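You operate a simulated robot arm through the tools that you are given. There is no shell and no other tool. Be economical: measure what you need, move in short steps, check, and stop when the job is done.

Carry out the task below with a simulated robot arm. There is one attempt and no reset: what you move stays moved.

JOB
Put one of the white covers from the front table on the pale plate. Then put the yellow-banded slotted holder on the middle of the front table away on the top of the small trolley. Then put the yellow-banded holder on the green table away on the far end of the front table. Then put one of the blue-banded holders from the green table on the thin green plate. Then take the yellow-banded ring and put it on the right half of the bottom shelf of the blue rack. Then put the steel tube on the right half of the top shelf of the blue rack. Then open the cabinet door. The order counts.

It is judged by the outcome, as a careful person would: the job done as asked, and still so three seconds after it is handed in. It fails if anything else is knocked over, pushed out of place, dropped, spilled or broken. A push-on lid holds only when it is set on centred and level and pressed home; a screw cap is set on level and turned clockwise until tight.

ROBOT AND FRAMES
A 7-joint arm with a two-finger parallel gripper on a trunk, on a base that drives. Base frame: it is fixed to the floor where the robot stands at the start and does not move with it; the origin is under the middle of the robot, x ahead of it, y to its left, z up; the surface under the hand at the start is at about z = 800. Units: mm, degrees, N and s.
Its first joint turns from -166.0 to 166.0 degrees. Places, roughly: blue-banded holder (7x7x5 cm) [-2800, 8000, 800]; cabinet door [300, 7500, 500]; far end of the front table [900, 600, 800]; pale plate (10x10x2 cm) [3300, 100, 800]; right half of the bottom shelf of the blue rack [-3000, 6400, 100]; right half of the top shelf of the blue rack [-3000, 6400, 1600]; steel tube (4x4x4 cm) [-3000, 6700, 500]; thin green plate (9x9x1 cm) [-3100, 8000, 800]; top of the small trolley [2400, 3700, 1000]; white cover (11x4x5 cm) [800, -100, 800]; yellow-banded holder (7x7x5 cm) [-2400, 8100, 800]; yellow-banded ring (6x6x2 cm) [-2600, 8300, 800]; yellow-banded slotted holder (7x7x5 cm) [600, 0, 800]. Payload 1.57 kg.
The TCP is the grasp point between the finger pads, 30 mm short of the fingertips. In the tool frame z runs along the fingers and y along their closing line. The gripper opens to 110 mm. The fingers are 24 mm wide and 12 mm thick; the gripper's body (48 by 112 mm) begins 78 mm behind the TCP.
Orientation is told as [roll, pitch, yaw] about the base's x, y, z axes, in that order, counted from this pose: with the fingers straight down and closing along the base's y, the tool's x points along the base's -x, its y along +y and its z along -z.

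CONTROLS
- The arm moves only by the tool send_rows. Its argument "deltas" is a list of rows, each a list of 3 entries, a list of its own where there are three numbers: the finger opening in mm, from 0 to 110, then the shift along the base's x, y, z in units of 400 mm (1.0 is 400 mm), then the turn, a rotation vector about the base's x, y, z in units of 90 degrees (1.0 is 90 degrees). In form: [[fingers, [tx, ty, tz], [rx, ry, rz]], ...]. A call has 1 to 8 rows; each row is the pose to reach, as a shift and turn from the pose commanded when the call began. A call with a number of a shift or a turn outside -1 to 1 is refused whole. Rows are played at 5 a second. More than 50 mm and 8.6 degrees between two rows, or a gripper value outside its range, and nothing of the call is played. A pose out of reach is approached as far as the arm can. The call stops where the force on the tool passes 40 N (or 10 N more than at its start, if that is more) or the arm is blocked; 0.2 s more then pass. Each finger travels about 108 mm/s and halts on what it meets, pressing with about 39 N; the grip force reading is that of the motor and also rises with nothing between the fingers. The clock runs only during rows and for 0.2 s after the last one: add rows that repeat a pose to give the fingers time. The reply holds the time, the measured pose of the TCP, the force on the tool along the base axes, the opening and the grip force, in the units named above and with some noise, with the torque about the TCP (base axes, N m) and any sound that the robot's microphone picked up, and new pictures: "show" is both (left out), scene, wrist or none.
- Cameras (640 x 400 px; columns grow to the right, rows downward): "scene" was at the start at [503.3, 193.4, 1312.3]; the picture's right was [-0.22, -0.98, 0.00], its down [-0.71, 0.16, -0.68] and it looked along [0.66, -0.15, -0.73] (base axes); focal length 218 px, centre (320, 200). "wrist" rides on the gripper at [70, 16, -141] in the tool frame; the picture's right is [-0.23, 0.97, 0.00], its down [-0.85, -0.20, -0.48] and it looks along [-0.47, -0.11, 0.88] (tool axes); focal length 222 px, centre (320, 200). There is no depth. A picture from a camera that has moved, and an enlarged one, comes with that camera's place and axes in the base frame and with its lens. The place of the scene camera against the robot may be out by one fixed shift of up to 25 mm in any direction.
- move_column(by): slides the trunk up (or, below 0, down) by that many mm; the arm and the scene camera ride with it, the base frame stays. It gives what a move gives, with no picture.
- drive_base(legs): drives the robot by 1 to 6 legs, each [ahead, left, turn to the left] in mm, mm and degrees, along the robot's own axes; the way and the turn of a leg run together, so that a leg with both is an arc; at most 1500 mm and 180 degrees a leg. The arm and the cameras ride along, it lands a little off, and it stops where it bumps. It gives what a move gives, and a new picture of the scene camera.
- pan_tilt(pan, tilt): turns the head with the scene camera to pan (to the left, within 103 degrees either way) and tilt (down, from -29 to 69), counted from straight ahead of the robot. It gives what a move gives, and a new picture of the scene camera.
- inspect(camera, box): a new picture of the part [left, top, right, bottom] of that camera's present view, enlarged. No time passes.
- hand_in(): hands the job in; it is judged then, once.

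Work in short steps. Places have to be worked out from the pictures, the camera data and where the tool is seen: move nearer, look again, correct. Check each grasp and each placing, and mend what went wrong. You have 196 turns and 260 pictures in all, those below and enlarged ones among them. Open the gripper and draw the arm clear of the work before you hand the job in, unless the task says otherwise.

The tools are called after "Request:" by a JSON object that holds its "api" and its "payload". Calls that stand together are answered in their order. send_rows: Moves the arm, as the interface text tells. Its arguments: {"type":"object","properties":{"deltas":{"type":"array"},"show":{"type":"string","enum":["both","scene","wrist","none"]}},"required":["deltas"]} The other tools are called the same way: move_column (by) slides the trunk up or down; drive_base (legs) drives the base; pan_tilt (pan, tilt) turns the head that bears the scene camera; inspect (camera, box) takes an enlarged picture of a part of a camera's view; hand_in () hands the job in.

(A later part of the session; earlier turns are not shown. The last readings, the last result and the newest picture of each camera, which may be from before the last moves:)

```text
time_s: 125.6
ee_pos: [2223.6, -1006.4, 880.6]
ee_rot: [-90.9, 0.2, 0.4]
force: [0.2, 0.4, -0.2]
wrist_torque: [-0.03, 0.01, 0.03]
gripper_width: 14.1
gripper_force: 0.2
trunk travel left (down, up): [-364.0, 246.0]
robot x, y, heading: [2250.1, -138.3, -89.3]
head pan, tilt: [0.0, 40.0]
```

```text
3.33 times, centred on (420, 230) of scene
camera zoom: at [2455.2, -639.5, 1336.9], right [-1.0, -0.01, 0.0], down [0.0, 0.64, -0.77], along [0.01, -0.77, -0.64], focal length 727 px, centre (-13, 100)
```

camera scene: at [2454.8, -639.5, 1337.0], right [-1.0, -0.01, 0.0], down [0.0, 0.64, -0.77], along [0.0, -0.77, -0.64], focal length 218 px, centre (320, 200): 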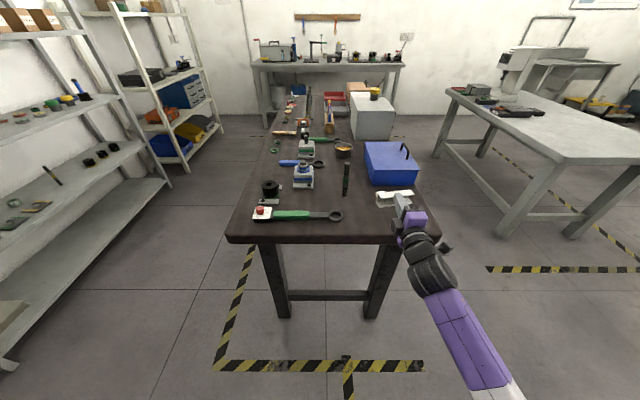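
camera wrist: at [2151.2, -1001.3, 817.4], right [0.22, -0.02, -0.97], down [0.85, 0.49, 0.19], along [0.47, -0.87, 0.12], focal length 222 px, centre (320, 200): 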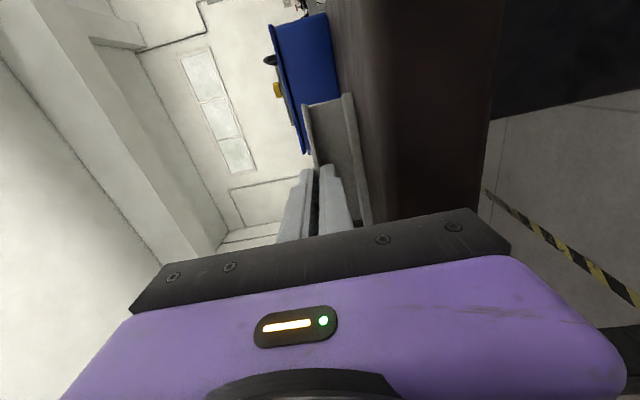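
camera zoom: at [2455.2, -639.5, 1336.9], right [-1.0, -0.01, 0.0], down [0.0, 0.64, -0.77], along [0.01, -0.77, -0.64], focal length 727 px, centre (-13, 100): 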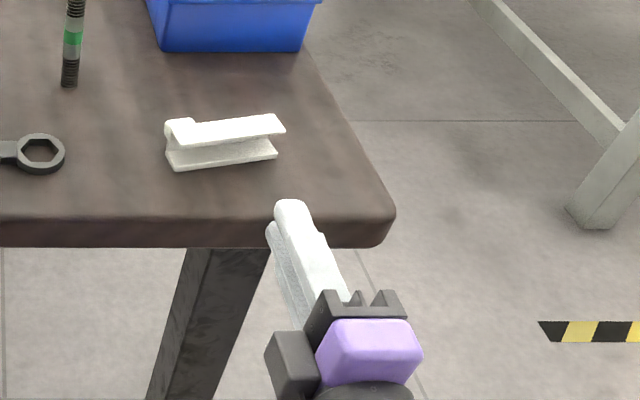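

The cover stands on its side wall, knob on the far side at the left. I reorient the hand to point down (yaw -90, closing along x) while rising.

Request:
{"api": "send_rows", "payload": {"deltas": [[20, [0, 0.03, 0.06], [0.054, -0.054, -0.054]], [30, [0, 0.05, 0.12], [0.108, -0.108, -0.108]], [40, [0, 0.05, 0.18], [0.162, -0.162, -0.162]], [45, [0, 0.05, 0.24], [0.216, -0.216, -0.216]], [45, [0, 0.05, 0.3], [0.27, -0.27, -0.27]], [45, [0, 0.05, 0.32], [0.324, -0.324, -0.324]], [45, [0, 0.05, 0.32], [0.378, -0.378, -0.378]], [45, [0, 0.05, 0.32], [0.385, -0.385, -0.385]]], "show": "none"}}

Request:
{"api": "send_rows", "payload": {"deltas": [[45, [0, 0, 0], [0.054, -0.054, -0.054]], [45, [0, 0, 0], [0.108, -0.108, -0.108]], [45, [0, -0.03, 0], [0.162, -0.162, -0.162]], [45, [0, -0.1, 0], [0.216, -0.216, -0.216]], [45, [0, -0.2, 0], [0.27, -0.27, -0.27]], [45, [0, -0.28, 0], [0.324, -0.324, -0.324]], [45, [0, -0.33, 0], [0.378, -0.378, -0.378]], [45, [0, -0.33, 0], [0.39, -0.39, -0.39]]], "show": "both"}}

```text
time_s: 127.4
ee_pos: [2221.8, -985.9, 1009.9]
ee_rot: [-45.9, -19.4, -44.8]
force: [0.2, -0.2, -0.3]
wrist_torque: [-0.01, 0.01, 0.0]
gripper_width: 45.0
gripper_force: 0.0
trunk travel left (down, up): [-364.0, 246.0]
robot x, y, heading: [2251.5, -135.6, -89.8]
head pan, tilt: [0.0, 40.0]
```

```text
time_s: 129.2
ee_pos: [2224.2, -1119.7, 1009.9]
ee_rot: [-0.4, 0.2, -90.3]
force: [-0.4, 0.6, 0.6]
wrist_torque: [0.01, 0.0, -0.02]
gripper_width: 44.9
gripper_force: 0.2
trunk travel left (down, up): [-364.0, 246.0]
robot x, y, heading: [2252.8, -138.6, -89.6]
head pan, tilt: [0.0, 40.0]
camera scene: at [2454.9, -639.5, 1337.0], right [-1.0, -0.01, 0.0], down [0.0, 0.64, -0.77], along [0.0, -0.77, -0.64], focal length 218 px, centre (320, 200)
camera wrist: at [2240.9, -1048.8, 1150.8], right [0.97, -0.23, -0.01], down [-0.2, -0.86, 0.48], along [-0.12, -0.46, -0.88], focal length 222 px, centre (320, 200)
```

scene: 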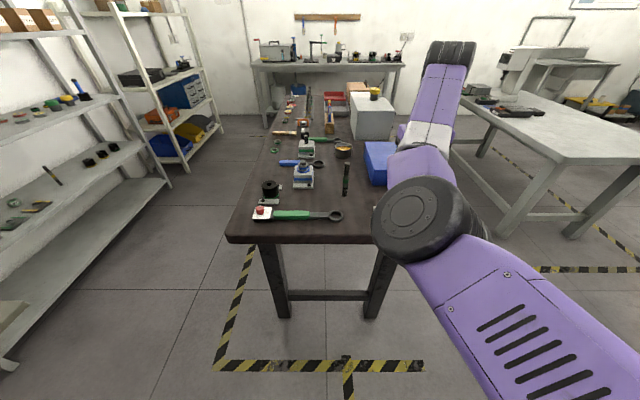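
wrist: 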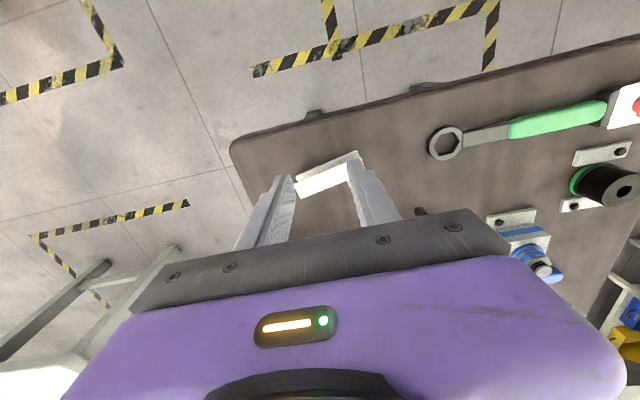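

The cover's knob should be near (2258, -1188, 819), on the far side. I go beyond it, lean the hand 38° back toward the robot, and yaw +11° to match the cover.

Request:
{"api": "send_rows", "payload": {"deltas": [[45, [0.02, -0.1, 0], [0.06, -0.006, 0.017]], [45, [0.04, -0.2, 0], [0.13, -0.012, 0.036]], [45, [0.06, -0.28, 0], [0.2, -0.019, 0.056]], [45, [0.085, -0.325, 0], [0.27, -0.026, 0.076]], [45, [0.085, -0.325, -0.07], [0.34, -0.032, 0.095]], [45, [0.085, -0.325, -0.15], [0.421, -0.04, 0.118]], [45, [0.085, -0.325, -0.2], [0.421, -0.04, 0.118]], [45, [0.085, -0.325, -0.2], [0.421, -0.04, 0.118]]], "show": "both"}}

Request:
{"api": "inspect", "payload": {"camera": "wrist", "box": [230, 40, 430, 240]}}

```text
time_s: 131.0
ee_pos: [2262.3, -1020.0, 955.9]
ee_rot: [7.9, 37.3, -76.6]
force: [0.1, 0.1, -0.4]
wrist_torque: [0.01, -0.03, -0.01]
gripper_width: 45.0
gripper_force: 0.1
out of reach, approached as far as the arm can: row 1, 2, 3, 4, 5, 6, 7, 8
trunk travel left (down, up): [-364.0, 246.0]
robot x, y, heading: [2251.9, -141.9, -89.5]
head pan, tilt: [0.0, 40.0]
camera scene: at [2454.0, -639.7, 1337.1], right [-1.0, -0.01, 0.0], down [0.0, 0.64, -0.77], along [0.0, -0.77, -0.64], focal length 218 px, centre (320, 200)
camera wrist: at [2266.0, -1050.0, 1111.6], right [1.0, -0.03, -0.03], down [-0.03, -0.99, -0.16], along [-0.03, 0.16, -0.99], focal length 222 px, centre (320, 200)
```

scene: 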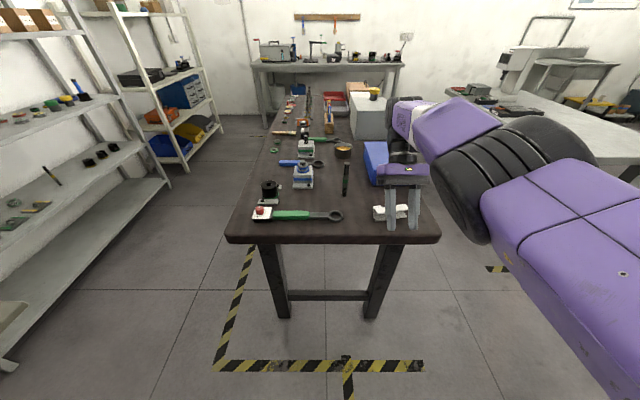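
wrist: 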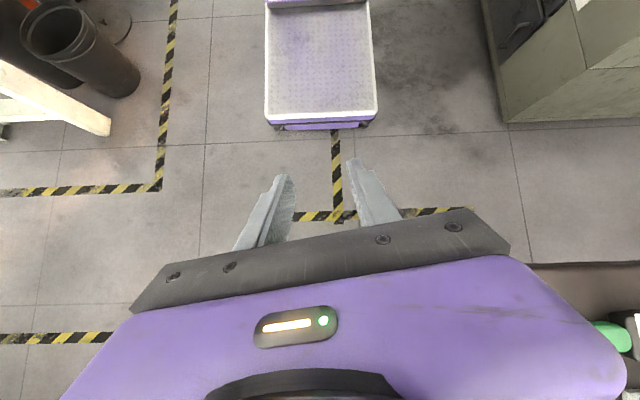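

```text
2.00 times, centred on (330, 140) of wrist
camera zoom: at [2266.0, -1050.0, 1111.6], right [1.0, -0.03, -0.03], down [-0.03, -0.99, -0.16], along [-0.03, 0.16, -0.99], focal length 444 px, centre (300, 320)
```

zoom: 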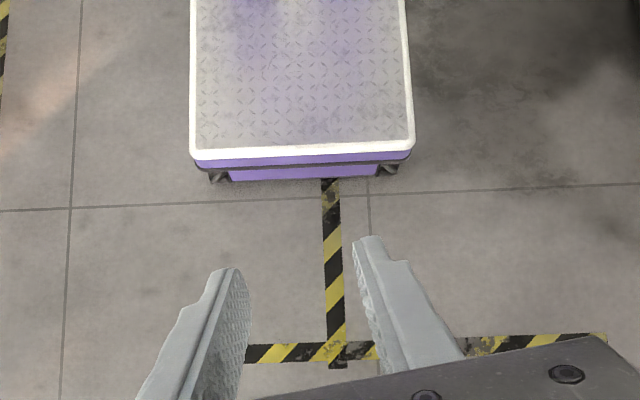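

The pose was out of reach from here. I drive 220 mm nearer.

Request:
{"api": "drive_base", "payload": {"legs": [[220, 0, 0]]}}

Request:
{"api": "send_rows", "payload": {"deltas": [[45, [0, 0, 0], [0, 0, 0]], [45, [0, 0, 0], [0, 0, 0]]], "show": "wrist"}}

```text
time_s: 132.7
ee_pos: [2267.7, -1240.1, 955.8]
ee_rot: [7.8, 37.2, -76.3]
force: [0.5, -0.3, -1.0]
wrist_torque: [0.0, -0.02, 0.01]
gripper_width: 45.0
gripper_force: 0.2
trunk travel left (down, up): [-364.0, 246.0]
robot x, y, heading: [2255.0, -357.4, -89.6]
head pan, tilt: [0.0, 40.0]
camera scene: at [2457.4, -859.2, 1337.0], right [-1.0, -0.01, 0.0], down [-0.01, 0.64, -0.77], along [0.01, -0.77, -0.64], focal length 218 px, centre (320, 200)
```

scene: 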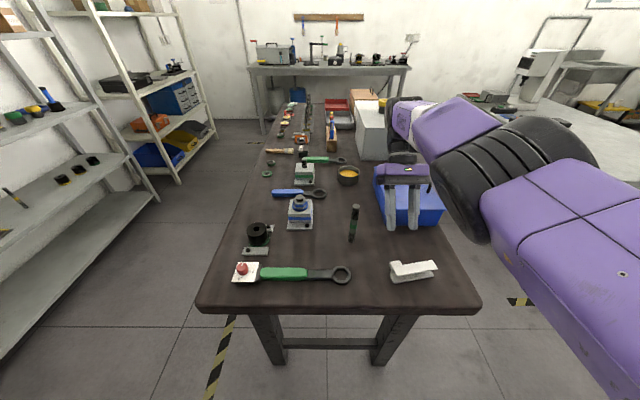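

```text
time_s: 133.2
ee_pos: [2267.9, -1239.9, 956.1]
ee_rot: [7.8, 37.2, -76.3]
force: [0.1, 0.5, -0.3]
wrist_torque: [0.01, 0.0, -0.07]
gripper_width: 45.1
gripper_force: 0.1
trunk travel left (down, up): [-364.0, 246.0]
robot x, y, heading: [2254.7, -358.0, -89.3]
head pan, tilt: [0.0, 40.0]
camera wrist: at [2270.9, -1270.0, 1111.2], right [1.0, -0.02, -0.03], down [-0.03, -0.99, -0.16], along [-0.03, 0.16, -0.99], focal length 222 px, centre (320, 200)
```

wrist: 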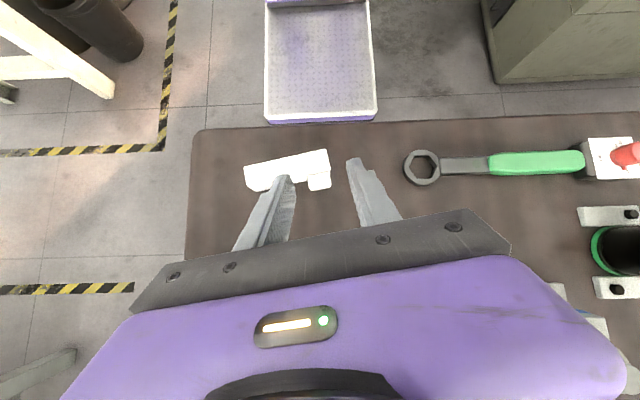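

Clear view now: cover and knob from above. I zoom in to place the grasp.

Request:
{"api": "inspect", "payload": {"camera": "wrist", "box": [230, 130, 350, 210]}}

```text
5.00 times, centred on (290, 170) of wrist
camera zoom: at [2270.9, -1270.0, 1111.2], right [1.0, -0.02, -0.03], down [-0.03, -0.99, -0.16], along [-0.03, 0.16, -0.99], focal length 1111 px, centre (470, 350)
```

zoom: 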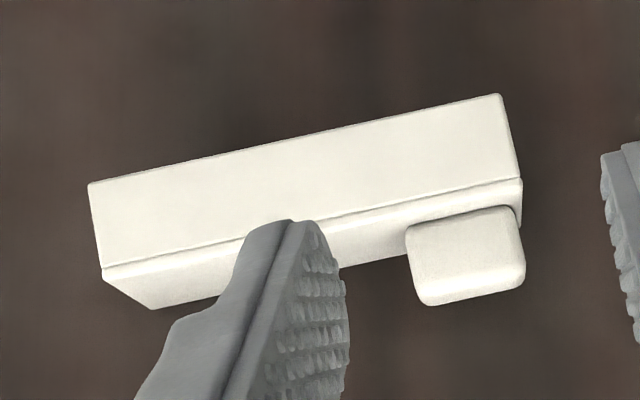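

Knob centre is at about (2262, -1199), with the cover's axis at 11°. I true the hand's angle, go to a pre-grasp point, then slide in along the finger axis.

Request:
{"api": "send_rows", "payload": {"deltas": [[45, [0.006, -0.02, -0.09], [-0.002, 0.036, 0.012]], [45, [0.012, -0.035, -0.183], [-0.004, 0.072, 0.023]], [45, [0.012, -0.035, -0.183], [-0.004, 0.072, 0.023]], [45, [0.005, 0.0, -0.23], [-0.004, 0.072, 0.023]], [45, [-0.001, 0.03, -0.266], [-0.004, 0.072, 0.023]], [45, [-0.001, 0.03, -0.266], [-0.004, 0.072, 0.023]]], "show": "wrist"}}

Request:
{"api": "inspect", "payload": {"camera": "wrist", "box": [230, 90, 410, 210]}}

```text
time_s: 134.7
ee_pos: [2267.9, -1229.6, 848.0]
ee_rot: [-0.3, 38.3, -79.2]
force: [-0.6, 0.7, 0.5]
wrist_torque: [0.0, 0.01, 0.01]
gripper_width: 44.7
gripper_force: 0.1
out of reach, approached as far as the arm can: row 1, 2, 3, 4
trunk travel left (down, up): [-364.0, 246.0]
robot x, y, heading: [2254.9, -364.7, -89.4]
head pan, tilt: [0.0, 40.0]
camera wrist: at [2289.8, -1256.1, 1001.3], right [0.99, 0.01, -0.14], down [-0.01, -0.99, -0.15], along [-0.14, 0.15, -0.98], focal length 222 px, centre (320, 200)
```

wrist: 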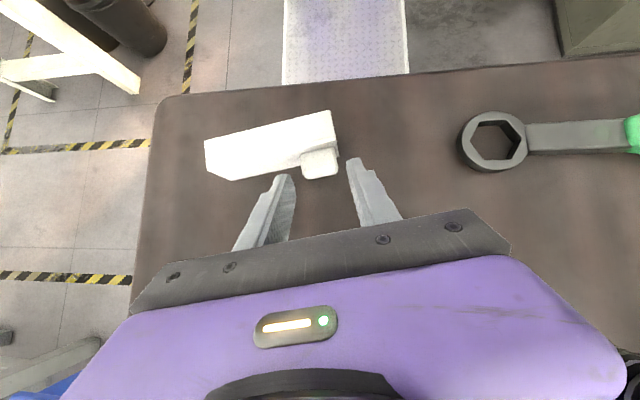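

```text
3.33 times, centred on (320, 150) of wrist
camera zoom: at [2289.8, -1256.1, 1001.3], right [0.99, 0.01, -0.14], down [-0.01, -0.99, -0.15], along [-0.14, 0.15, -0.98], focal length 740 px, centre (320, 367)
```

zoom: 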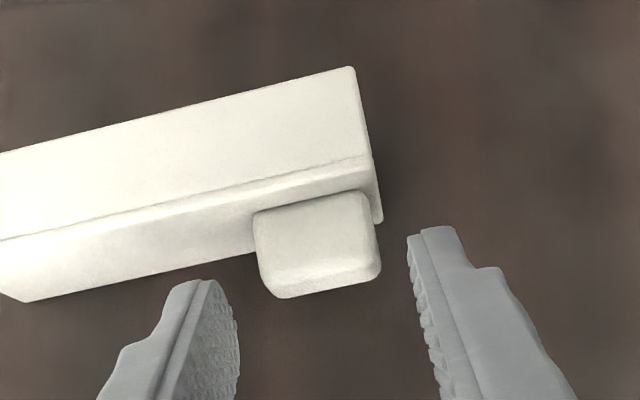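

Well aligned. I advance the last 17 mm along the fingers and close on the knob.

Request:
{"api": "send_rows", "payload": {"deltas": [[45, [-0.003, 0.015, -0.015], [0, 0, 0]], [45, [-0.006, 0.03, -0.031], [0, 0, 0]], [45, [-0.006, 0.03, -0.031], [0, 0, 0]], [25, [-0.006, 0.03, -0.031], [0, 0, 0]], [0, [-0.006, 0.03, -0.031], [0, 0, 0]], [0, [-0.006, 0.03, -0.031], [0, 0, 0]], [0, [-0.006, 0.03, -0.031], [0, 0, 0]]], "show": "none"}}

Request:
{"api": "send_rows", "payload": {"deltas": [[0, [0, 0, 0.03], [0, 0, 0]], [0, [0, 0, 0.1], [0, 0, 0]], [0, [0, 0, 0.2], [0, 0, 0]], [0, [0, 0, 0.2], [0, 0, 0]]], "show": "both"}}

```text
time_s: 136.2
ee_pos: [2264.0, -1222.3, 835.4]
ee_rot: [-0.4, 38.3, -79.1]
force: [-0.2, 0.9, -0.6]
wrist_torque: [-0.02, -0.04, 0.01]
gripper_width: 28.9
gripper_force: 38.7
out of reach, approached as far as the arm can: row 2, 3, 4, 5, 6, 7
trunk travel left (down, up): [-364.0, 246.0]
robot x, y, heading: [2256.7, -357.1, -89.3]
head pan, tilt: [0.0, 40.0]
```

```text
time_s: 137.2
ee_pos: [2262.1, -1224.5, 917.7]
ee_rot: [-0.2, 38.2, -79.1]
force: [-0.6, -0.5, -1.6]
wrist_torque: [-0.03, -0.04, -0.01]
gripper_width: 29.1
gripper_force: 39.0
out of reach, approached as far as the arm can: row 2
trunk travel left (down, up): [-364.0, 246.0]
robot x, y, heading: [2256.3, -358.9, -89.6]
head pan, tilt: [0.0, 40.0]
camera scene: at [2457.3, -859.2, 1337.1], right [-1.0, -0.01, 0.0], down [-0.01, 0.64, -0.77], along [0.01, -0.77, -0.64], focal length 218 px, centre (320, 200)
camera wrist: at [2284.9, -1251.5, 1071.2], right [0.99, 0.01, -0.14], down [-0.01, -0.99, -0.15], along [-0.14, 0.15, -0.98], focal length 222 px, centre (320, 200)
```

scene: 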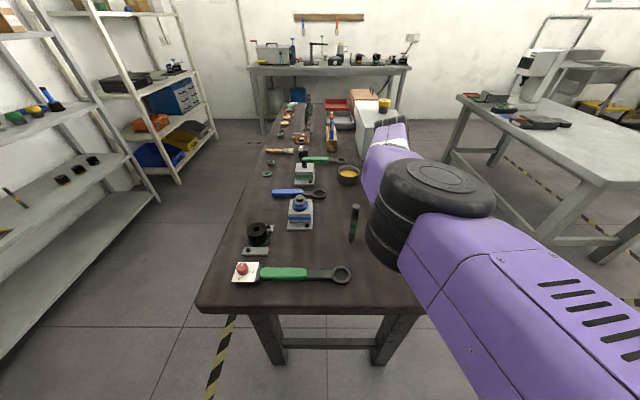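
wrist: 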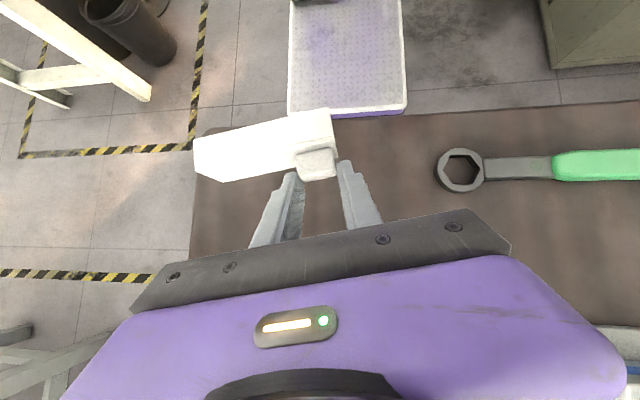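

Held by the knob at 29 mm. I rotate -90° about the cover's axis to bring it upright.

Request:
{"api": "send_rows", "payload": {"deltas": [[0, [0, 0.02, 0.04], [-0.09, -0.018, 0]], [0, [0, 0.04, 0.08], [-0.18, -0.036, 0]], [0, [0, 0.06, 0.12], [-0.27, -0.054, 0]], [0, [0, 0.08, 0.15], [-0.36, -0.072, 0]], [0, [0, 0.08, 0.15], [-0.45, -0.089, 0]], [0, [0, 0.08, 0.15], [-0.54, -0.107, 0]], [0, [0, 0.08, 0.15], [-0.63, -0.125, 0]], [0, [0, 0.08, 0.15], [-0.72, -0.143, 0]]], "show": "none"}}

Request:
{"api": "send_rows", "payload": {"deltas": [[0, [0, 0, 0], [-0.09, -0.018, 0]], [0, [0, 0, 0], [-0.18, -0.036, 0]], [0, [0, 0, 0], [-0.261, -0.052, 0]], [0, [0, 0, 0], [-0.261, -0.052, 0]]], "show": "both"}}

```text
time_s: 139.1
ee_pos: [2265.9, -1192.5, 975.7]
ee_rot: [0.1, -27.9, -79.1]
force: [1.2, -0.3, -1.6]
wrist_torque: [0.03, -0.04, 0.0]
gripper_width: 29.0
gripper_force: 39.0
trunk travel left (down, up): [-364.0, 246.0]
robot x, y, heading: [2251.5, -358.5, -89.4]
head pan, tilt: [0.0, 40.0]
```

```text
time_s: 140.1
ee_pos: [2264.7, -1191.7, 976.0]
ee_rot: [0.5, -51.7, -79.3]
force: [1.0, -0.1, 0.0]
wrist_torque: [0.01, 0.01, 0.01]
gripper_width: 28.6
gripper_force: 38.7
trunk travel left (down, up): [-364.0, 246.0]
robot x, y, heading: [2255.2, -358.8, -89.4]
head pan, tilt: [0.0, 40.0]
camera scene: at [2457.4, -859.2, 1337.0], right [-1.0, -0.01, 0.0], down [-0.01, 0.64, -0.77], along [0.01, -0.77, -0.64], focal length 218 px, centre (320, 200)
camera wrist: at [2251.2, -1035.3, 1008.0], right [0.98, 0.05, 0.18], down [-0.17, -0.19, 0.97], along [0.08, -0.98, -0.18], focal length 222 px, centre (320, 200)
```

scene: 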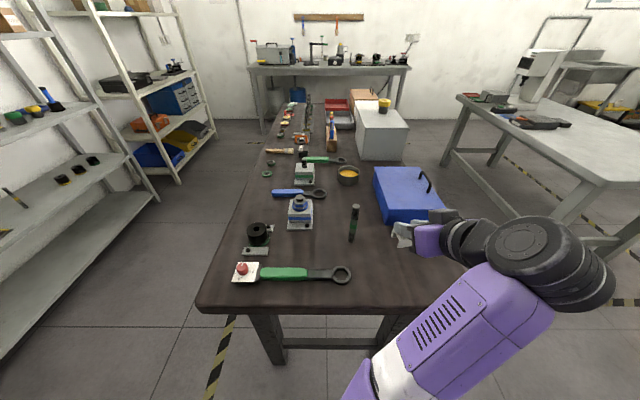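
wrist: 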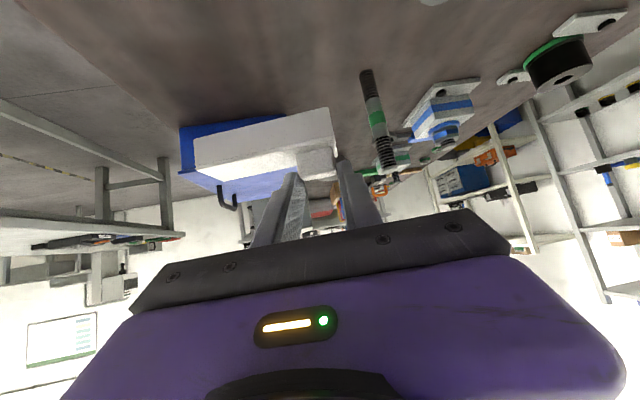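

Upright in the air. I lower it to the bench (contact expected at about TCP z 862).

Request:
{"api": "send_rows", "payload": {"deltas": [[0, [0, 0, -0.1], [0, 0, 0]], [0, [0, 0, -0.2], [0, 0, 0]], [0, [0, 0, -0.25], [0, 0, 0]], [0, [0, 0, -0.265], [0, 0, 0]], [0, [0, 0, -0.28], [0, 0, 0]], [0, [0, 0, -0.295], [0, 0, 0]], [0, [0, 0, -0.31], [0, 0, 0]], [0, [0, 0, -0.325], [0, 0, 0]]], "show": "scene"}}

Request:
{"api": "inspect", "payload": {"camera": "scene", "box": [350, 190, 490, 310]}}

```text
time_s: 141.8
ee_pos: [2266.7, -1193.8, 855.3]
ee_rot: [0.3, -53.0, -79.3]
force: [-0.8, -1.8, 9.9]
wrist_torque: [-0.07, 0.08, -0.06]
gripper_width: 29.1
gripper_force: 39.2
trunk travel left (down, up): [-364.0, 246.0]
robot x, y, heading: [2254.0, -361.7, -89.4]
head pan, tilt: [0.0, 40.0]
stopped in row 8: the force on the tool passed its limit at 43 N (the readings are from after the stop); the commanded pose is now the measured one
camera scene: at [2457.3, -858.8, 1336.8], right [-1.0, -0.01, 0.0], down [-0.01, 0.64, -0.77], along [0.01, -0.77, -0.64], focal length 218 px, centre (320, 200)
```

scene: 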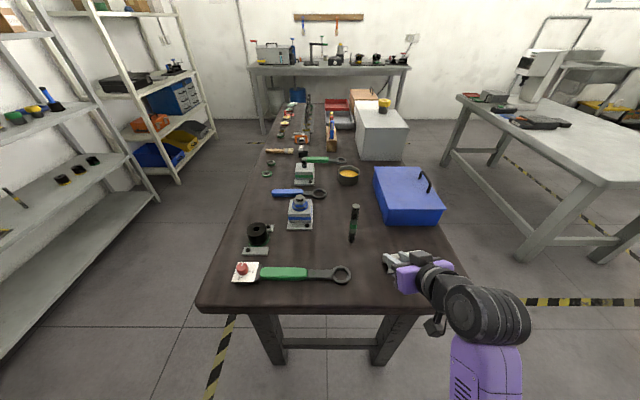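

```text
3.33 times, centred on (420, 250) of scene
camera zoom: at [2457.3, -858.8, 1336.8], right [-1.0, -0.01, 0.0], down [-0.01, 0.64, -0.77], along [0.01, -0.77, -0.64], focal length 727 px, centre (-13, 33)
```

zoom: 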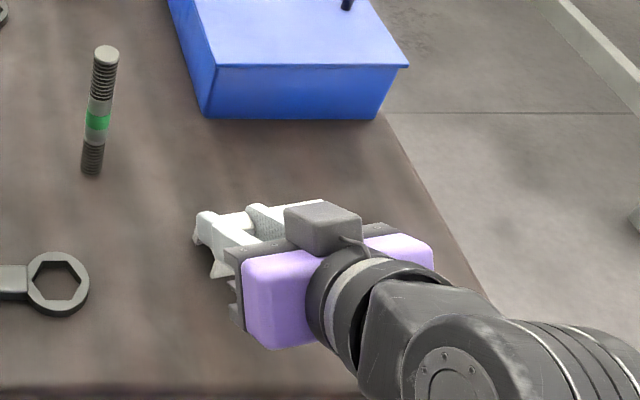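

Down on the bench. I open, back the hand out along its axis, and then bring it upright over the cover.

Request:
{"api": "send_rows", "payload": {"deltas": [[45, [0, 0, 0], [0, 0, 0]], [45, [0, 0, 0], [0, 0, 0]], [45, [0.0, 0.07, 0.055], [0, 0, 0]], [45, [0.0, 0.14, 0.11], [0, 0, 0]], [45, [0.0, 0.18, 0.2], [0.09, 0.018, 0]], [45, [0.0, 0.18, 0.3], [0.18, 0.036, 0]], [45, [0.0, 0.16, 0.34], [0.27, 0.053, 0]], [45, [0.0, 0.14, 0.34], [0.36, 0.07, 0]]], "show": "none"}}

Request:
{"api": "send_rows", "payload": {"deltas": [[45, [0, 0, 0], [0.09, 0.018, 0]], [45, [0, 0, 0], [0.18, 0.036, 0]], [45, [0, -0.04, 0], [0.225, 0.045, 0]], [45, [0, -0.08, 0], [0.225, 0.045, 0]], [45, [0, -0.08, 0], [0.225, 0.045, 0]]], "show": "wrist"}}

Request:
{"api": "inspect", "payload": {"camera": "wrist", "box": [230, 60, 430, 220]}}

```text
time_s: 143.6
ee_pos: [2267.8, -1126.5, 941.9]
ee_rot: [0.5, -44.1, -79.4]
force: [-0.8, 0.6, -0.3]
wrist_torque: [0.0, 0.01, 0.0]
gripper_width: 45.1
gripper_force: 0.0
out of reach, approached as far as the arm can: row 6, 7, 8
trunk travel left (down, up): [-364.0, 246.0]
robot x, y, heading: [2256.7, -356.9, -89.3]
head pan, tilt: [0.0, 40.0]
```

```text
time_s: 144.8
ee_pos: [2271.0, -1131.4, 948.4]
ee_rot: [1.1, -43.8, -79.5]
force: [-0.1, -0.2, -0.7]
wrist_torque: [0.01, 0.03, -0.02]
gripper_width: 44.9
gripper_force: 0.2
out of reach, approached as far as the arm can: row 1, 2, 3, 4, 5
trunk travel left (down, up): [-364.0, 246.0]
robot x, y, heading: [2254.6, -361.3, -89.4]
head pan, tilt: [0.0, 40.0]
camera wrist: at [2256.2, -981.3, 1001.6], right [0.98, 0.03, 0.17], down [-0.15, -0.32, 0.93], along [0.08, -0.95, -0.31], focal length 222 px, centre (320, 200)
```

wrist: 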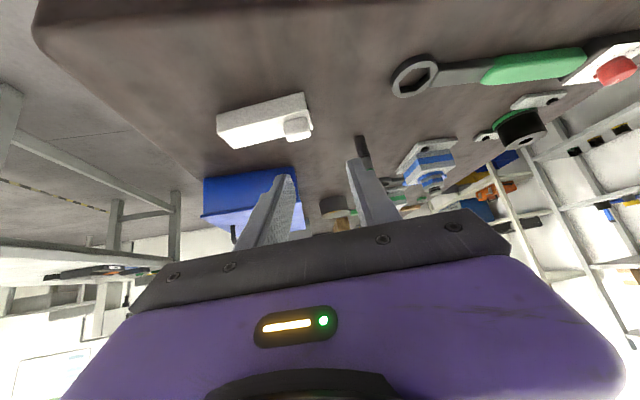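

```text
2.50 times, centred on (330, 140) of wrist
camera zoom: at [2256.2, -981.3, 1001.6], right [0.98, 0.03, 0.17], down [-0.15, -0.32, 0.93], along [0.08, -0.95, -0.31], focal length 555 px, centre (295, 350)
```

zoom: 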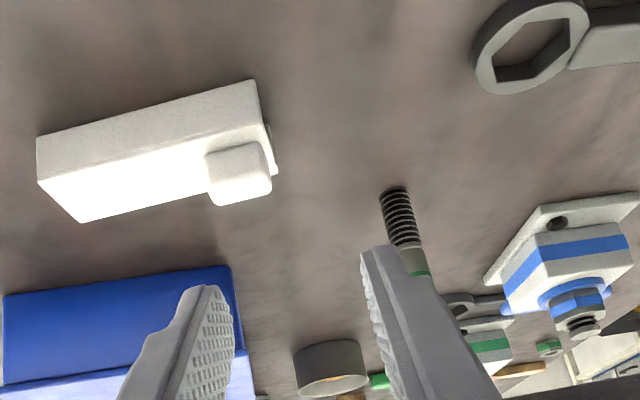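

The IK stalls here, though it passed through upright at y -1192, z 976. I go back there and rotate.

Request:
{"api": "send_rows", "payload": {"deltas": [[45, [0, -0.05, 0.04], [0, 0, 0]], [45, [0, -0.1, 0.08], [0, 0, 0]], [45, [0, -0.15, 0.1], [0.08, 0.016, 0]], [45, [0, -0.15, 0.1], [0.17, 0.034, 0]], [45, [0, -0.15, 0.1], [0.26, 0.052, 0]], [45, [0, -0.15, 0.1], [0.35, 0.07, 0]], [45, [0, -0.15, 0.1], [0.44, 0.088, 0]], [45, [0, -0.15, 0.1], [0.48, 0.095, 0]]], "show": "both"}}

```text
time_s: 146.6
ee_pos: [2269.2, -1192.5, 986.6]
ee_rot: [0.5, 0.3, -79.4]
force: [-0.9, -0.4, 0.2]
wrist_torque: [0.02, 0.02, 0.0]
gripper_width: 45.1
gripper_force: 0.1
trunk travel left (down, up): [-364.0, 246.0]
robot x, y, heading: [2255.3, -363.5, -89.6]
head pan, tilt: [0.0, 40.0]
camera scene: at [2457.1, -859.1, 1337.0], right [-1.0, -0.01, 0.0], down [-0.01, 0.64, -0.77], along [0.01, -0.77, -0.64], focal length 218 px, centre (320, 200)
camera wrist: at [2271.5, -1119.6, 1128.7], right [1.0, -0.04, 0.01], down [-0.04, -0.88, 0.47], along [-0.01, -0.47, -0.88], focal length 222 px, centre (320, 200)
```

scene: 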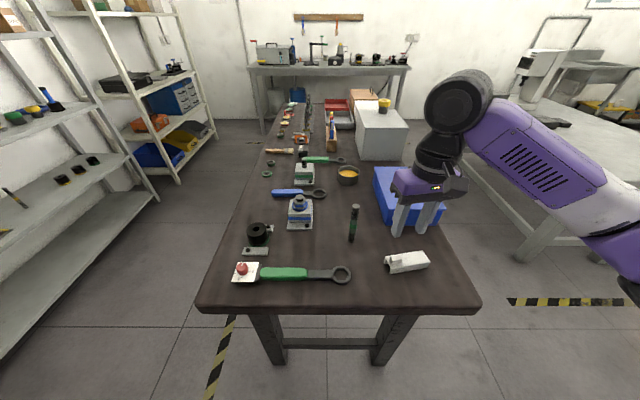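
wrist: 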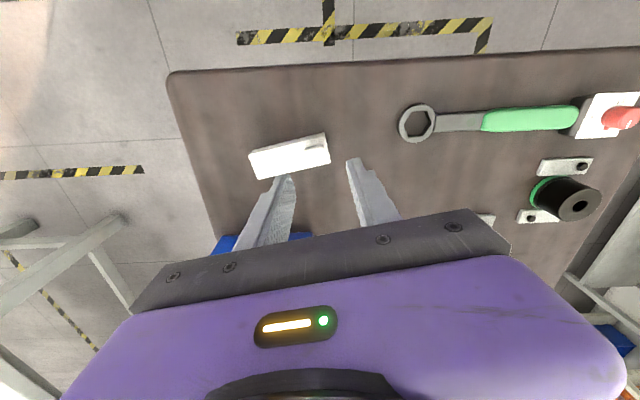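

Request:
{"api": "inspect", "payload": {"camera": "wrist", "box": [230, 100, 390, 200]}}

```text
4.00 times, centred on (310, 150) of wrist
camera zoom: at [2271.5, -1119.6, 1128.7], right [1.0, -0.04, 0.01], down [-0.04, -0.88, 0.47], along [-0.01, -0.47, -0.88], focal length 888 px, centre (360, 400)
```

zoom: 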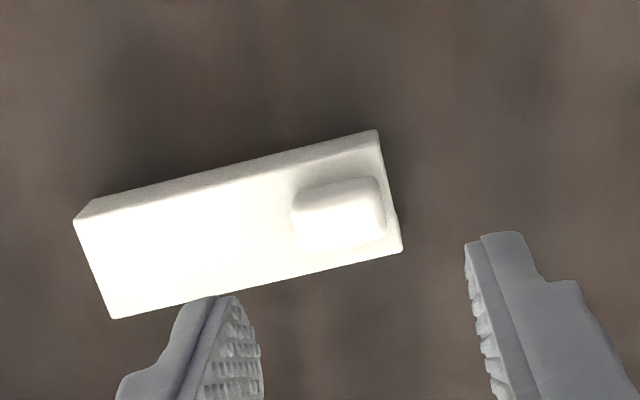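

Upright, with the knob at (2266, -1199). I lower vertically over it and grip along its 29 mm side.

Request:
{"api": "send_rows", "payload": {"deltas": [[45, [-0.008, -0.016, -0.1], [0, 0, 0]], [45, [-0.008, -0.016, -0.2], [0, 0, 0]], [45, [-0.008, -0.016, -0.27], [0, 0, 0]], [45, [-0.008, -0.016, -0.312], [0, 0, 0]], [45, [-0.008, -0.016, -0.312], [0, 0, 0]], [20, [-0.008, -0.016, -0.312], [0, 0, 0]], [0, [-0.008, -0.016, -0.312], [0, 0, 0]], [0, [-0.008, -0.016, -0.312], [0, 0, 0]]], "show": "none"}}

Request:
{"api": "send_rows", "payload": {"deltas": [[0, [0, 0, 0.04], [0, 0, 0]], [0, [0, 0, 0.12], [0, 0, 0]], [0, [0, 0, 0.22], [0, 0, 0]], [0, [0, 0.05, 0.32], [0, 0, 0]], [0, [0, 0.15, 0.37], [0, 0, 0]], [0, [0, 0.2, 0.4], [0, 0, 0]], [0, [0, 0.2, 0.4], [0, 0, 0]]], "show": "both"}}

```text
time_s: 148.4
ee_pos: [2267.6, -1198.5, 864.5]
ee_rot: [0.5, 0.2, -79.3]
force: [-0.7, 0.4, 0.6]
wrist_torque: [0.01, -0.01, 0.03]
gripper_width: 29.2
gripper_force: 38.5
trunk travel left (down, up): [-364.0, 246.0]
robot x, y, heading: [2252.8, -360.0, -89.6]
head pan, tilt: [0.0, 40.0]
```

```text
time_s: 150.0
ee_pos: [2266.5, -1114.7, 1021.1]
ee_rot: [0.5, 0.2, -79.2]
force: [0.7, -1.2, -1.4]
wrist_torque: [-0.02, -0.04, 0.04]
gripper_width: 28.8
gripper_force: 38.5
trunk travel left (down, up): [-364.0, 246.0]
robot x, y, heading: [2253.4, -362.5, -89.6]
head pan, tilt: [0.0, 40.0]
camera scene: at [2457.3, -859.2, 1337.0], right [-1.0, -0.01, 0.0], down [-0.01, 0.64, -0.77], along [0.01, -0.77, -0.64], focal length 218 px, centre (320, 200)
camera wrist: at [2268.3, -1042.7, 1162.7], right [1.0, -0.04, 0.01], down [-0.04, -0.88, 0.47], along [-0.01, -0.47, -0.88], focal length 222 px, centre (320, 200)
```

scene: 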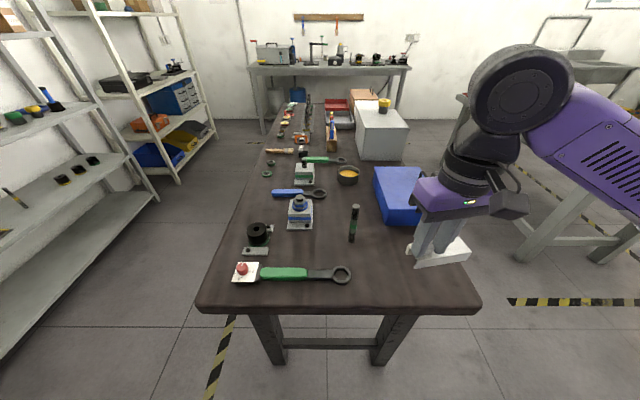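
wrist: 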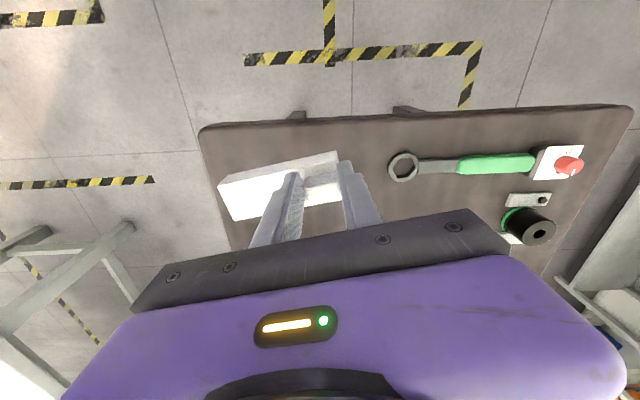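

Properly held now: upright, gripped by the knob along its length. I drive back to the press front, facing +x.

Request:
{"api": "drive_base", "payload": {"legs": [[-400, 0, 0], [0, 0, 89.6], [60, 0, 0]]}}

Request:
{"api": "send_rows", "payload": {"deltas": [[0, [0, 0.05, 0.01], [0, 0, -0.06]], [0, [0, 0.1, 0.015], [0, 0, -0.118]], [0, [0, 0.1, 0.015], [0, 0, -0.118]]], "show": "both"}}

```text
time_s: 156.9
ee_pos: [3064.0, 66.0, 1020.3]
ee_rot: [0.5, 0.3, 12.8]
force: [1.3, -1.2, -1.7]
wrist_torque: [0.03, -0.02, -0.05]
gripper_width: 28.9
gripper_force: 39.0
trunk travel left (down, up): [-364.0, 246.0]
robot x, y, heading: [2312.3, 25.6, 2.8]
head pan, tilt: [0.0, 40.0]
camera scene: at [2810.8, 259.9, 1337.0], right [0.04, -1.0, 0.0], down [-0.64, -0.03, -0.77], along [0.77, 0.03, -0.64], focal length 218 px, centre (320, 200)
```

scene: 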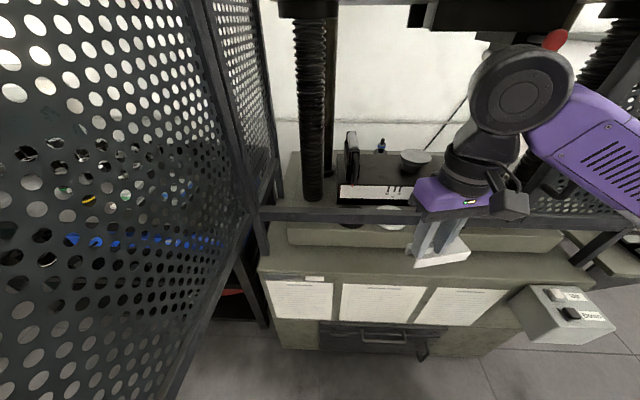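

```text
time_s: 157.7
ee_pos: [3062.2, 106.8, 1028.9]
ee_rot: [0.6, 0.2, 2.1]
force: [-0.5, -0.6, -1.0]
wrist_torque: [0.04, 0.03, 0.03]
gripper_width: 29.0
gripper_force: 38.9
trunk travel left (down, up): [-364.0, 246.0]
robot x, y, heading: [2310.6, 27.7, 2.6]
head pan, tilt: [0.0, 40.0]
camera scene: at [2810.7, 259.8, 1337.0], right [0.04, -1.0, 0.0], down [-0.64, -0.03, -0.77], along [0.77, 0.03, -0.64], focal length 218 px, centre (320, 200)
camera wrist: at [2991.7, 121.2, 1170.4], right [0.19, 0.98, 0.01], down [0.86, -0.17, 0.47], along [0.47, -0.08, -0.88], focal length 222 px, centre (320, 200)
```

scene: 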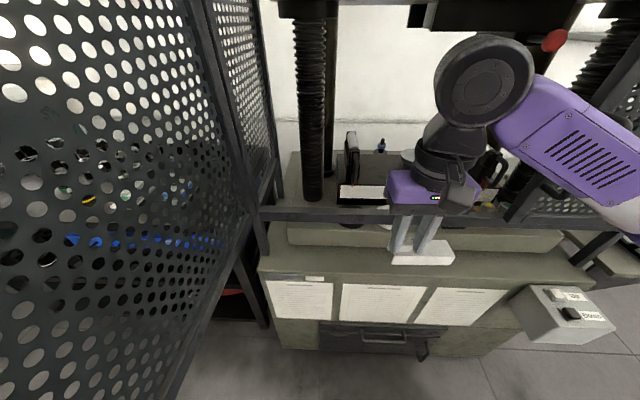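
wrist: 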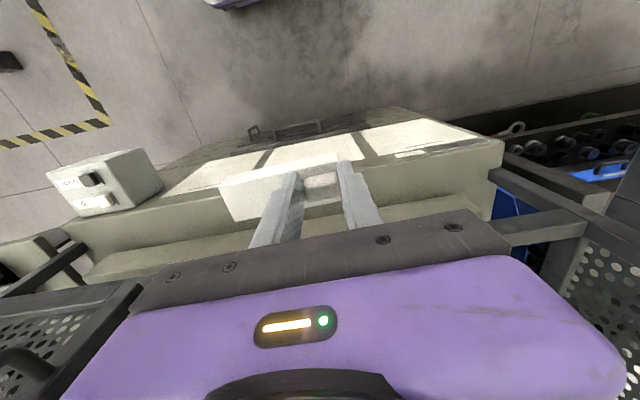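

I drive 85 mm further, then cross the bar at z 1029 to x 3262.

Request:
{"api": "drive_base", "payload": {"legs": [[85, 0, 0]]}}

Request:
{"api": "send_rows", "payload": {"deltas": [[0, [0.08, -0.01, 0], [0, 0, -0.006]], [0, [0.16, -0.03, 0], [0, 0, -0.012]], [0, [0.24, -0.04, 0], [0, 0, -0.017]], [0, [0.29, -0.04, 0], [0, 0, -0.017]], [0, [0.29, -0.04, 0], [0, 0, -0.017]]], "show": "both"}}

```text
time_s: 158.8
ee_pos: [3148.8, 109.5, 1027.5]
ee_rot: [0.5, 0.2, 2.1]
force: [-0.3, -0.4, -0.7]
wrist_torque: [-0.01, 0.0, 0.0]
gripper_width: 28.8
gripper_force: 38.6
trunk travel left (down, up): [-364.0, 246.0]
robot x, y, heading: [2398.9, 28.1, 2.3]
head pan, tilt: [0.0, 40.0]
camera scene: at [2898.5, 263.0, 1337.0], right [0.04, -1.0, 0.0], down [-0.64, -0.03, -0.77], along [0.77, 0.03, -0.64], focal length 218 px, centre (320, 200)
```

scene: 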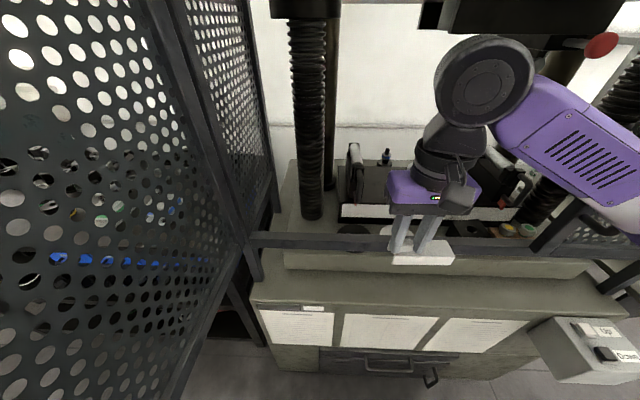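

```text
time_s: 160.0
ee_pos: [3268.7, 94.2, 1029.7]
ee_rot: [0.4, 0.1, 0.6]
force: [0.7, 0.0, -1.0]
wrist_torque: [0.03, -0.02, 0.03]
gripper_width: 29.0
gripper_force: 38.8
trunk travel left (down, up): [-364.0, 246.0]
robot x, y, heading: [2396.1, 29.0, 2.4]
head pan, tilt: [0.0, 40.0]
camera scene: at [2898.4, 263.0, 1337.0], right [0.04, -1.0, 0.0], down [-0.64, -0.03, -0.77], along [0.77, 0.03, -0.64], focal length 218 px, centre (320, 200)
camera wrist: at [3197.8, 109.8, 1171.2], right [0.22, 0.98, 0.01], down [0.86, -0.2, 0.47], along [0.46, -0.1, -0.88], focal length 222 px, centre (320, 200)
```

scene: 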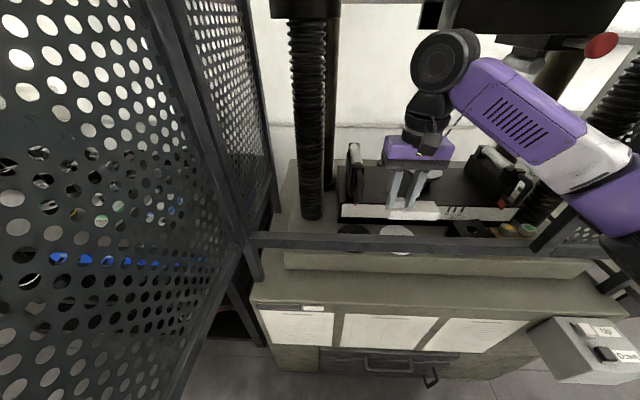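
wrist: 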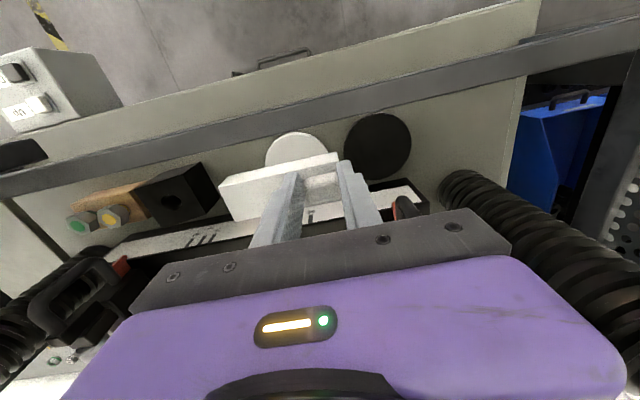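

I crossed the bar. I move to x 3302 while lowering to 15 mm above the disc.

Request:
{"api": "send_rows", "payload": {"deltas": [[0, [0.04, 0.003, -0.02], [0, 0, 0]], [0, [0.084, 0.005, -0.06], [0, 0, 0]], [0, [0.084, 0.005, -0.13], [0, 0, 0]], [0, [0.084, 0.005, -0.2], [0, 0, 0]], [0, [0.084, 0.005, -0.2], [0, 0, 0]]], "show": "both"}}

Request:
{"api": "inspect", "payload": {"camera": "scene", "box": [320, 160, 480, 280]}}

```text
time_s: 161.2
ee_pos: [3300.7, 94.7, 949.6]
ee_rot: [0.6, 0.2, 0.5]
force: [0.3, 0.1, -1.2]
wrist_torque: [0.03, -0.01, 0.0]
gripper_width: 29.1
gripper_force: 38.7
trunk travel left (down, up): [-364.0, 246.0]
robot x, y, heading: [2397.6, 27.1, 2.5]
head pan, tilt: [0.0, 40.0]
camera scene: at [2898.4, 263.1, 1337.0], right [0.04, -1.0, 0.0], down [-0.64, -0.03, -0.77], along [0.77, 0.03, -0.64], focal length 218 px, centre (320, 200)
camera wrist: at [3230.8, 110.8, 1090.1], right [0.22, 0.98, 0.01], down [0.86, -0.2, 0.47], along [0.46, -0.1, -0.88], focal length 222 px, centre (320, 200)
```

scene: 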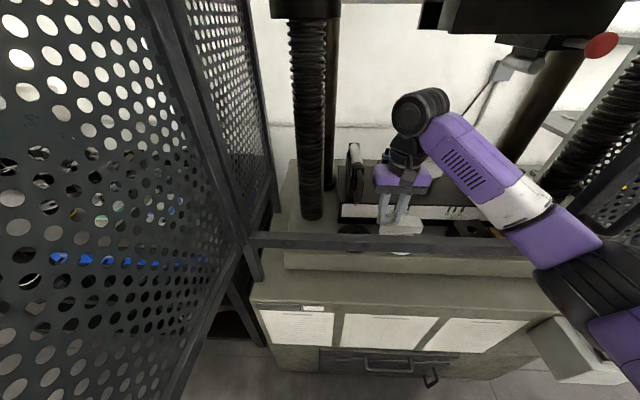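
wrist: 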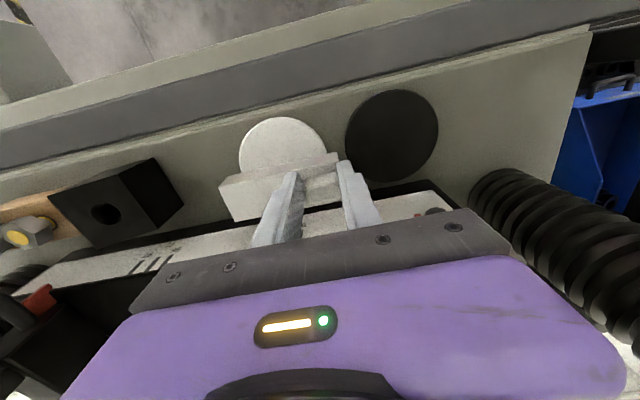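

```text
3.33 times, centred on (400, 220) of scene
camera zoom: at [2898.4, 263.1, 1337.0], right [0.04, -1.0, 0.0], down [-0.64, -0.03, -0.77], along [0.77, 0.03, -0.64], focal length 727 px, centre (53, 133)
```

zoom: 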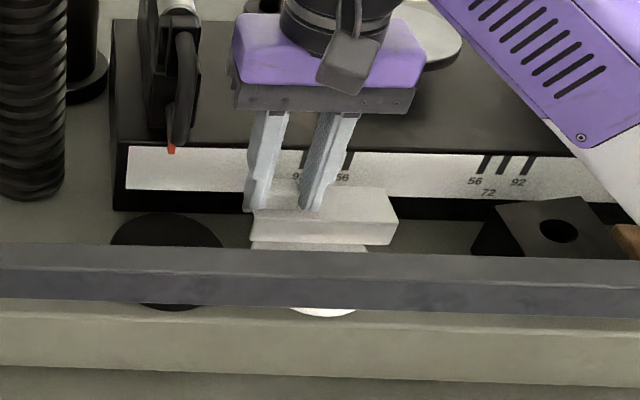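

The cover's centre (3301, 62) sits right over the disc (3303, 58). I lower until contact.

Request:
{"api": "send_rows", "payload": {"deltas": [[0, [0.004, -0.008, -0.025], [0, 0, 0]], [0, [0.004, -0.008, -0.035], [0, 0, 0]], [0, [0.004, -0.008, -0.043], [0, 0, 0]], [0, [0.004, -0.008, -0.051], [0, 0, 0]], [0, [0.004, -0.008, -0.059], [0, 0, 0]], [0, [0.004, -0.008, -0.067], [0, 0, 0]], [0, [0.004, -0.008, -0.075], [0, 0, 0]]], "show": "none"}}

Request:
{"api": "inspect", "payload": {"camera": "scene", "box": [320, 160, 480, 280]}}

```text
time_s: 162.8
ee_pos: [3298.9, 93.8, 919.7]
ee_rot: [0.5, 0.2, 0.6]
force: [0.7, -0.2, -0.9]
wrist_torque: [0.02, 0.04, -0.02]
gripper_width: 29.0
gripper_force: 39.0
trunk travel left (down, up): [-364.0, 246.0]
robot x, y, heading: [2398.0, 29.1, 2.6]
head pan, tilt: [0.0, 40.0]
```

```text
3.33 times, centred on (400, 220) of scene
camera zoom: at [2898.4, 263.0, 1337.0], right [0.04, -1.0, 0.0], down [-0.64, -0.03, -0.77], along [0.77, 0.03, -0.64], focal length 727 px, centre (53, 133)
```

zoom: 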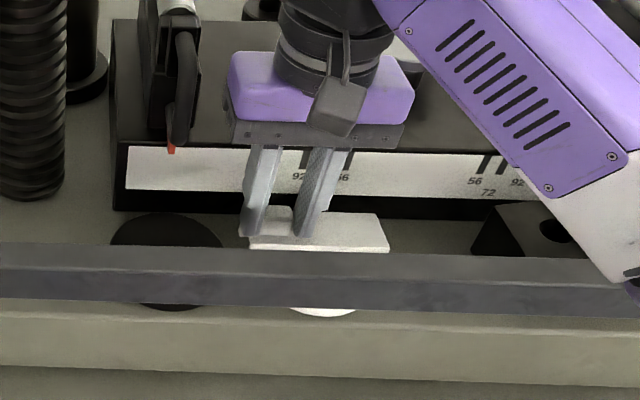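

No contact yet, so I continue in small steps.

Request:
{"api": "send_rows", "payload": {"deltas": [[0, [0.004, 0, -0.008], [0, 0, 0]], [0, [0.004, 0, -0.016], [0, 0, 0]], [0, [0.004, 0, -0.024], [0, 0, 0]], [0, [0.004, 0, -0.032], [0, 0, 0]], [0, [0.004, 0, -0.04], [0, 0, 0]], [0, [0.004, 0, -0.048], [0, 0, 0]], [0, [0.004, 0, -0.056], [0, 0, 0]]], "show": "wrist"}}

Request:
{"api": "inspect", "payload": {"camera": "scene", "box": [320, 160, 480, 280]}}

```text
time_s: 163.9
ee_pos: [3302.9, 93.5, 909.3]
ee_rot: [0.6, -0.4, 0.6]
force: [-2.2, 1.2, 14.5]
wrist_torque: [-0.42, 0.25, -0.05]
gripper_width: 29.1
gripper_force: 38.6
trunk travel left (down, up): [-364.0, 246.0]
robot x, y, heading: [2398.5, 30.6, 2.4]
head pan, tilt: [0.0, 40.0]
stopped in row 5: the force on the tool passed its limit at 44 N (the readings are from after the stop); the commanded pose is now the measured one
camera wrist: at [3231.8, 108.8, 1049.9], right [0.22, 0.98, 0.01], down [0.85, -0.2, 0.48], along [0.47, -0.1, -0.88], focal length 222 px, centre (320, 200)
```

wrist: 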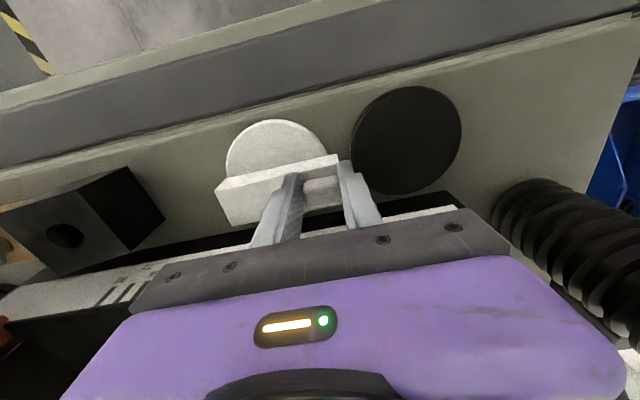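

```text
3.33 times, centred on (400, 220) of scene
camera zoom: at [2897.8, 263.2, 1336.9], right [0.04, -1.0, 0.0], down [-0.64, -0.03, -0.77], along [0.77, 0.03, -0.64], focal length 727 px, centre (53, 133)
```

zoom: 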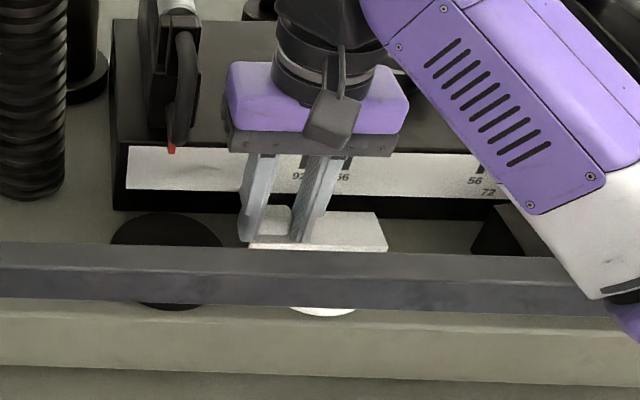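

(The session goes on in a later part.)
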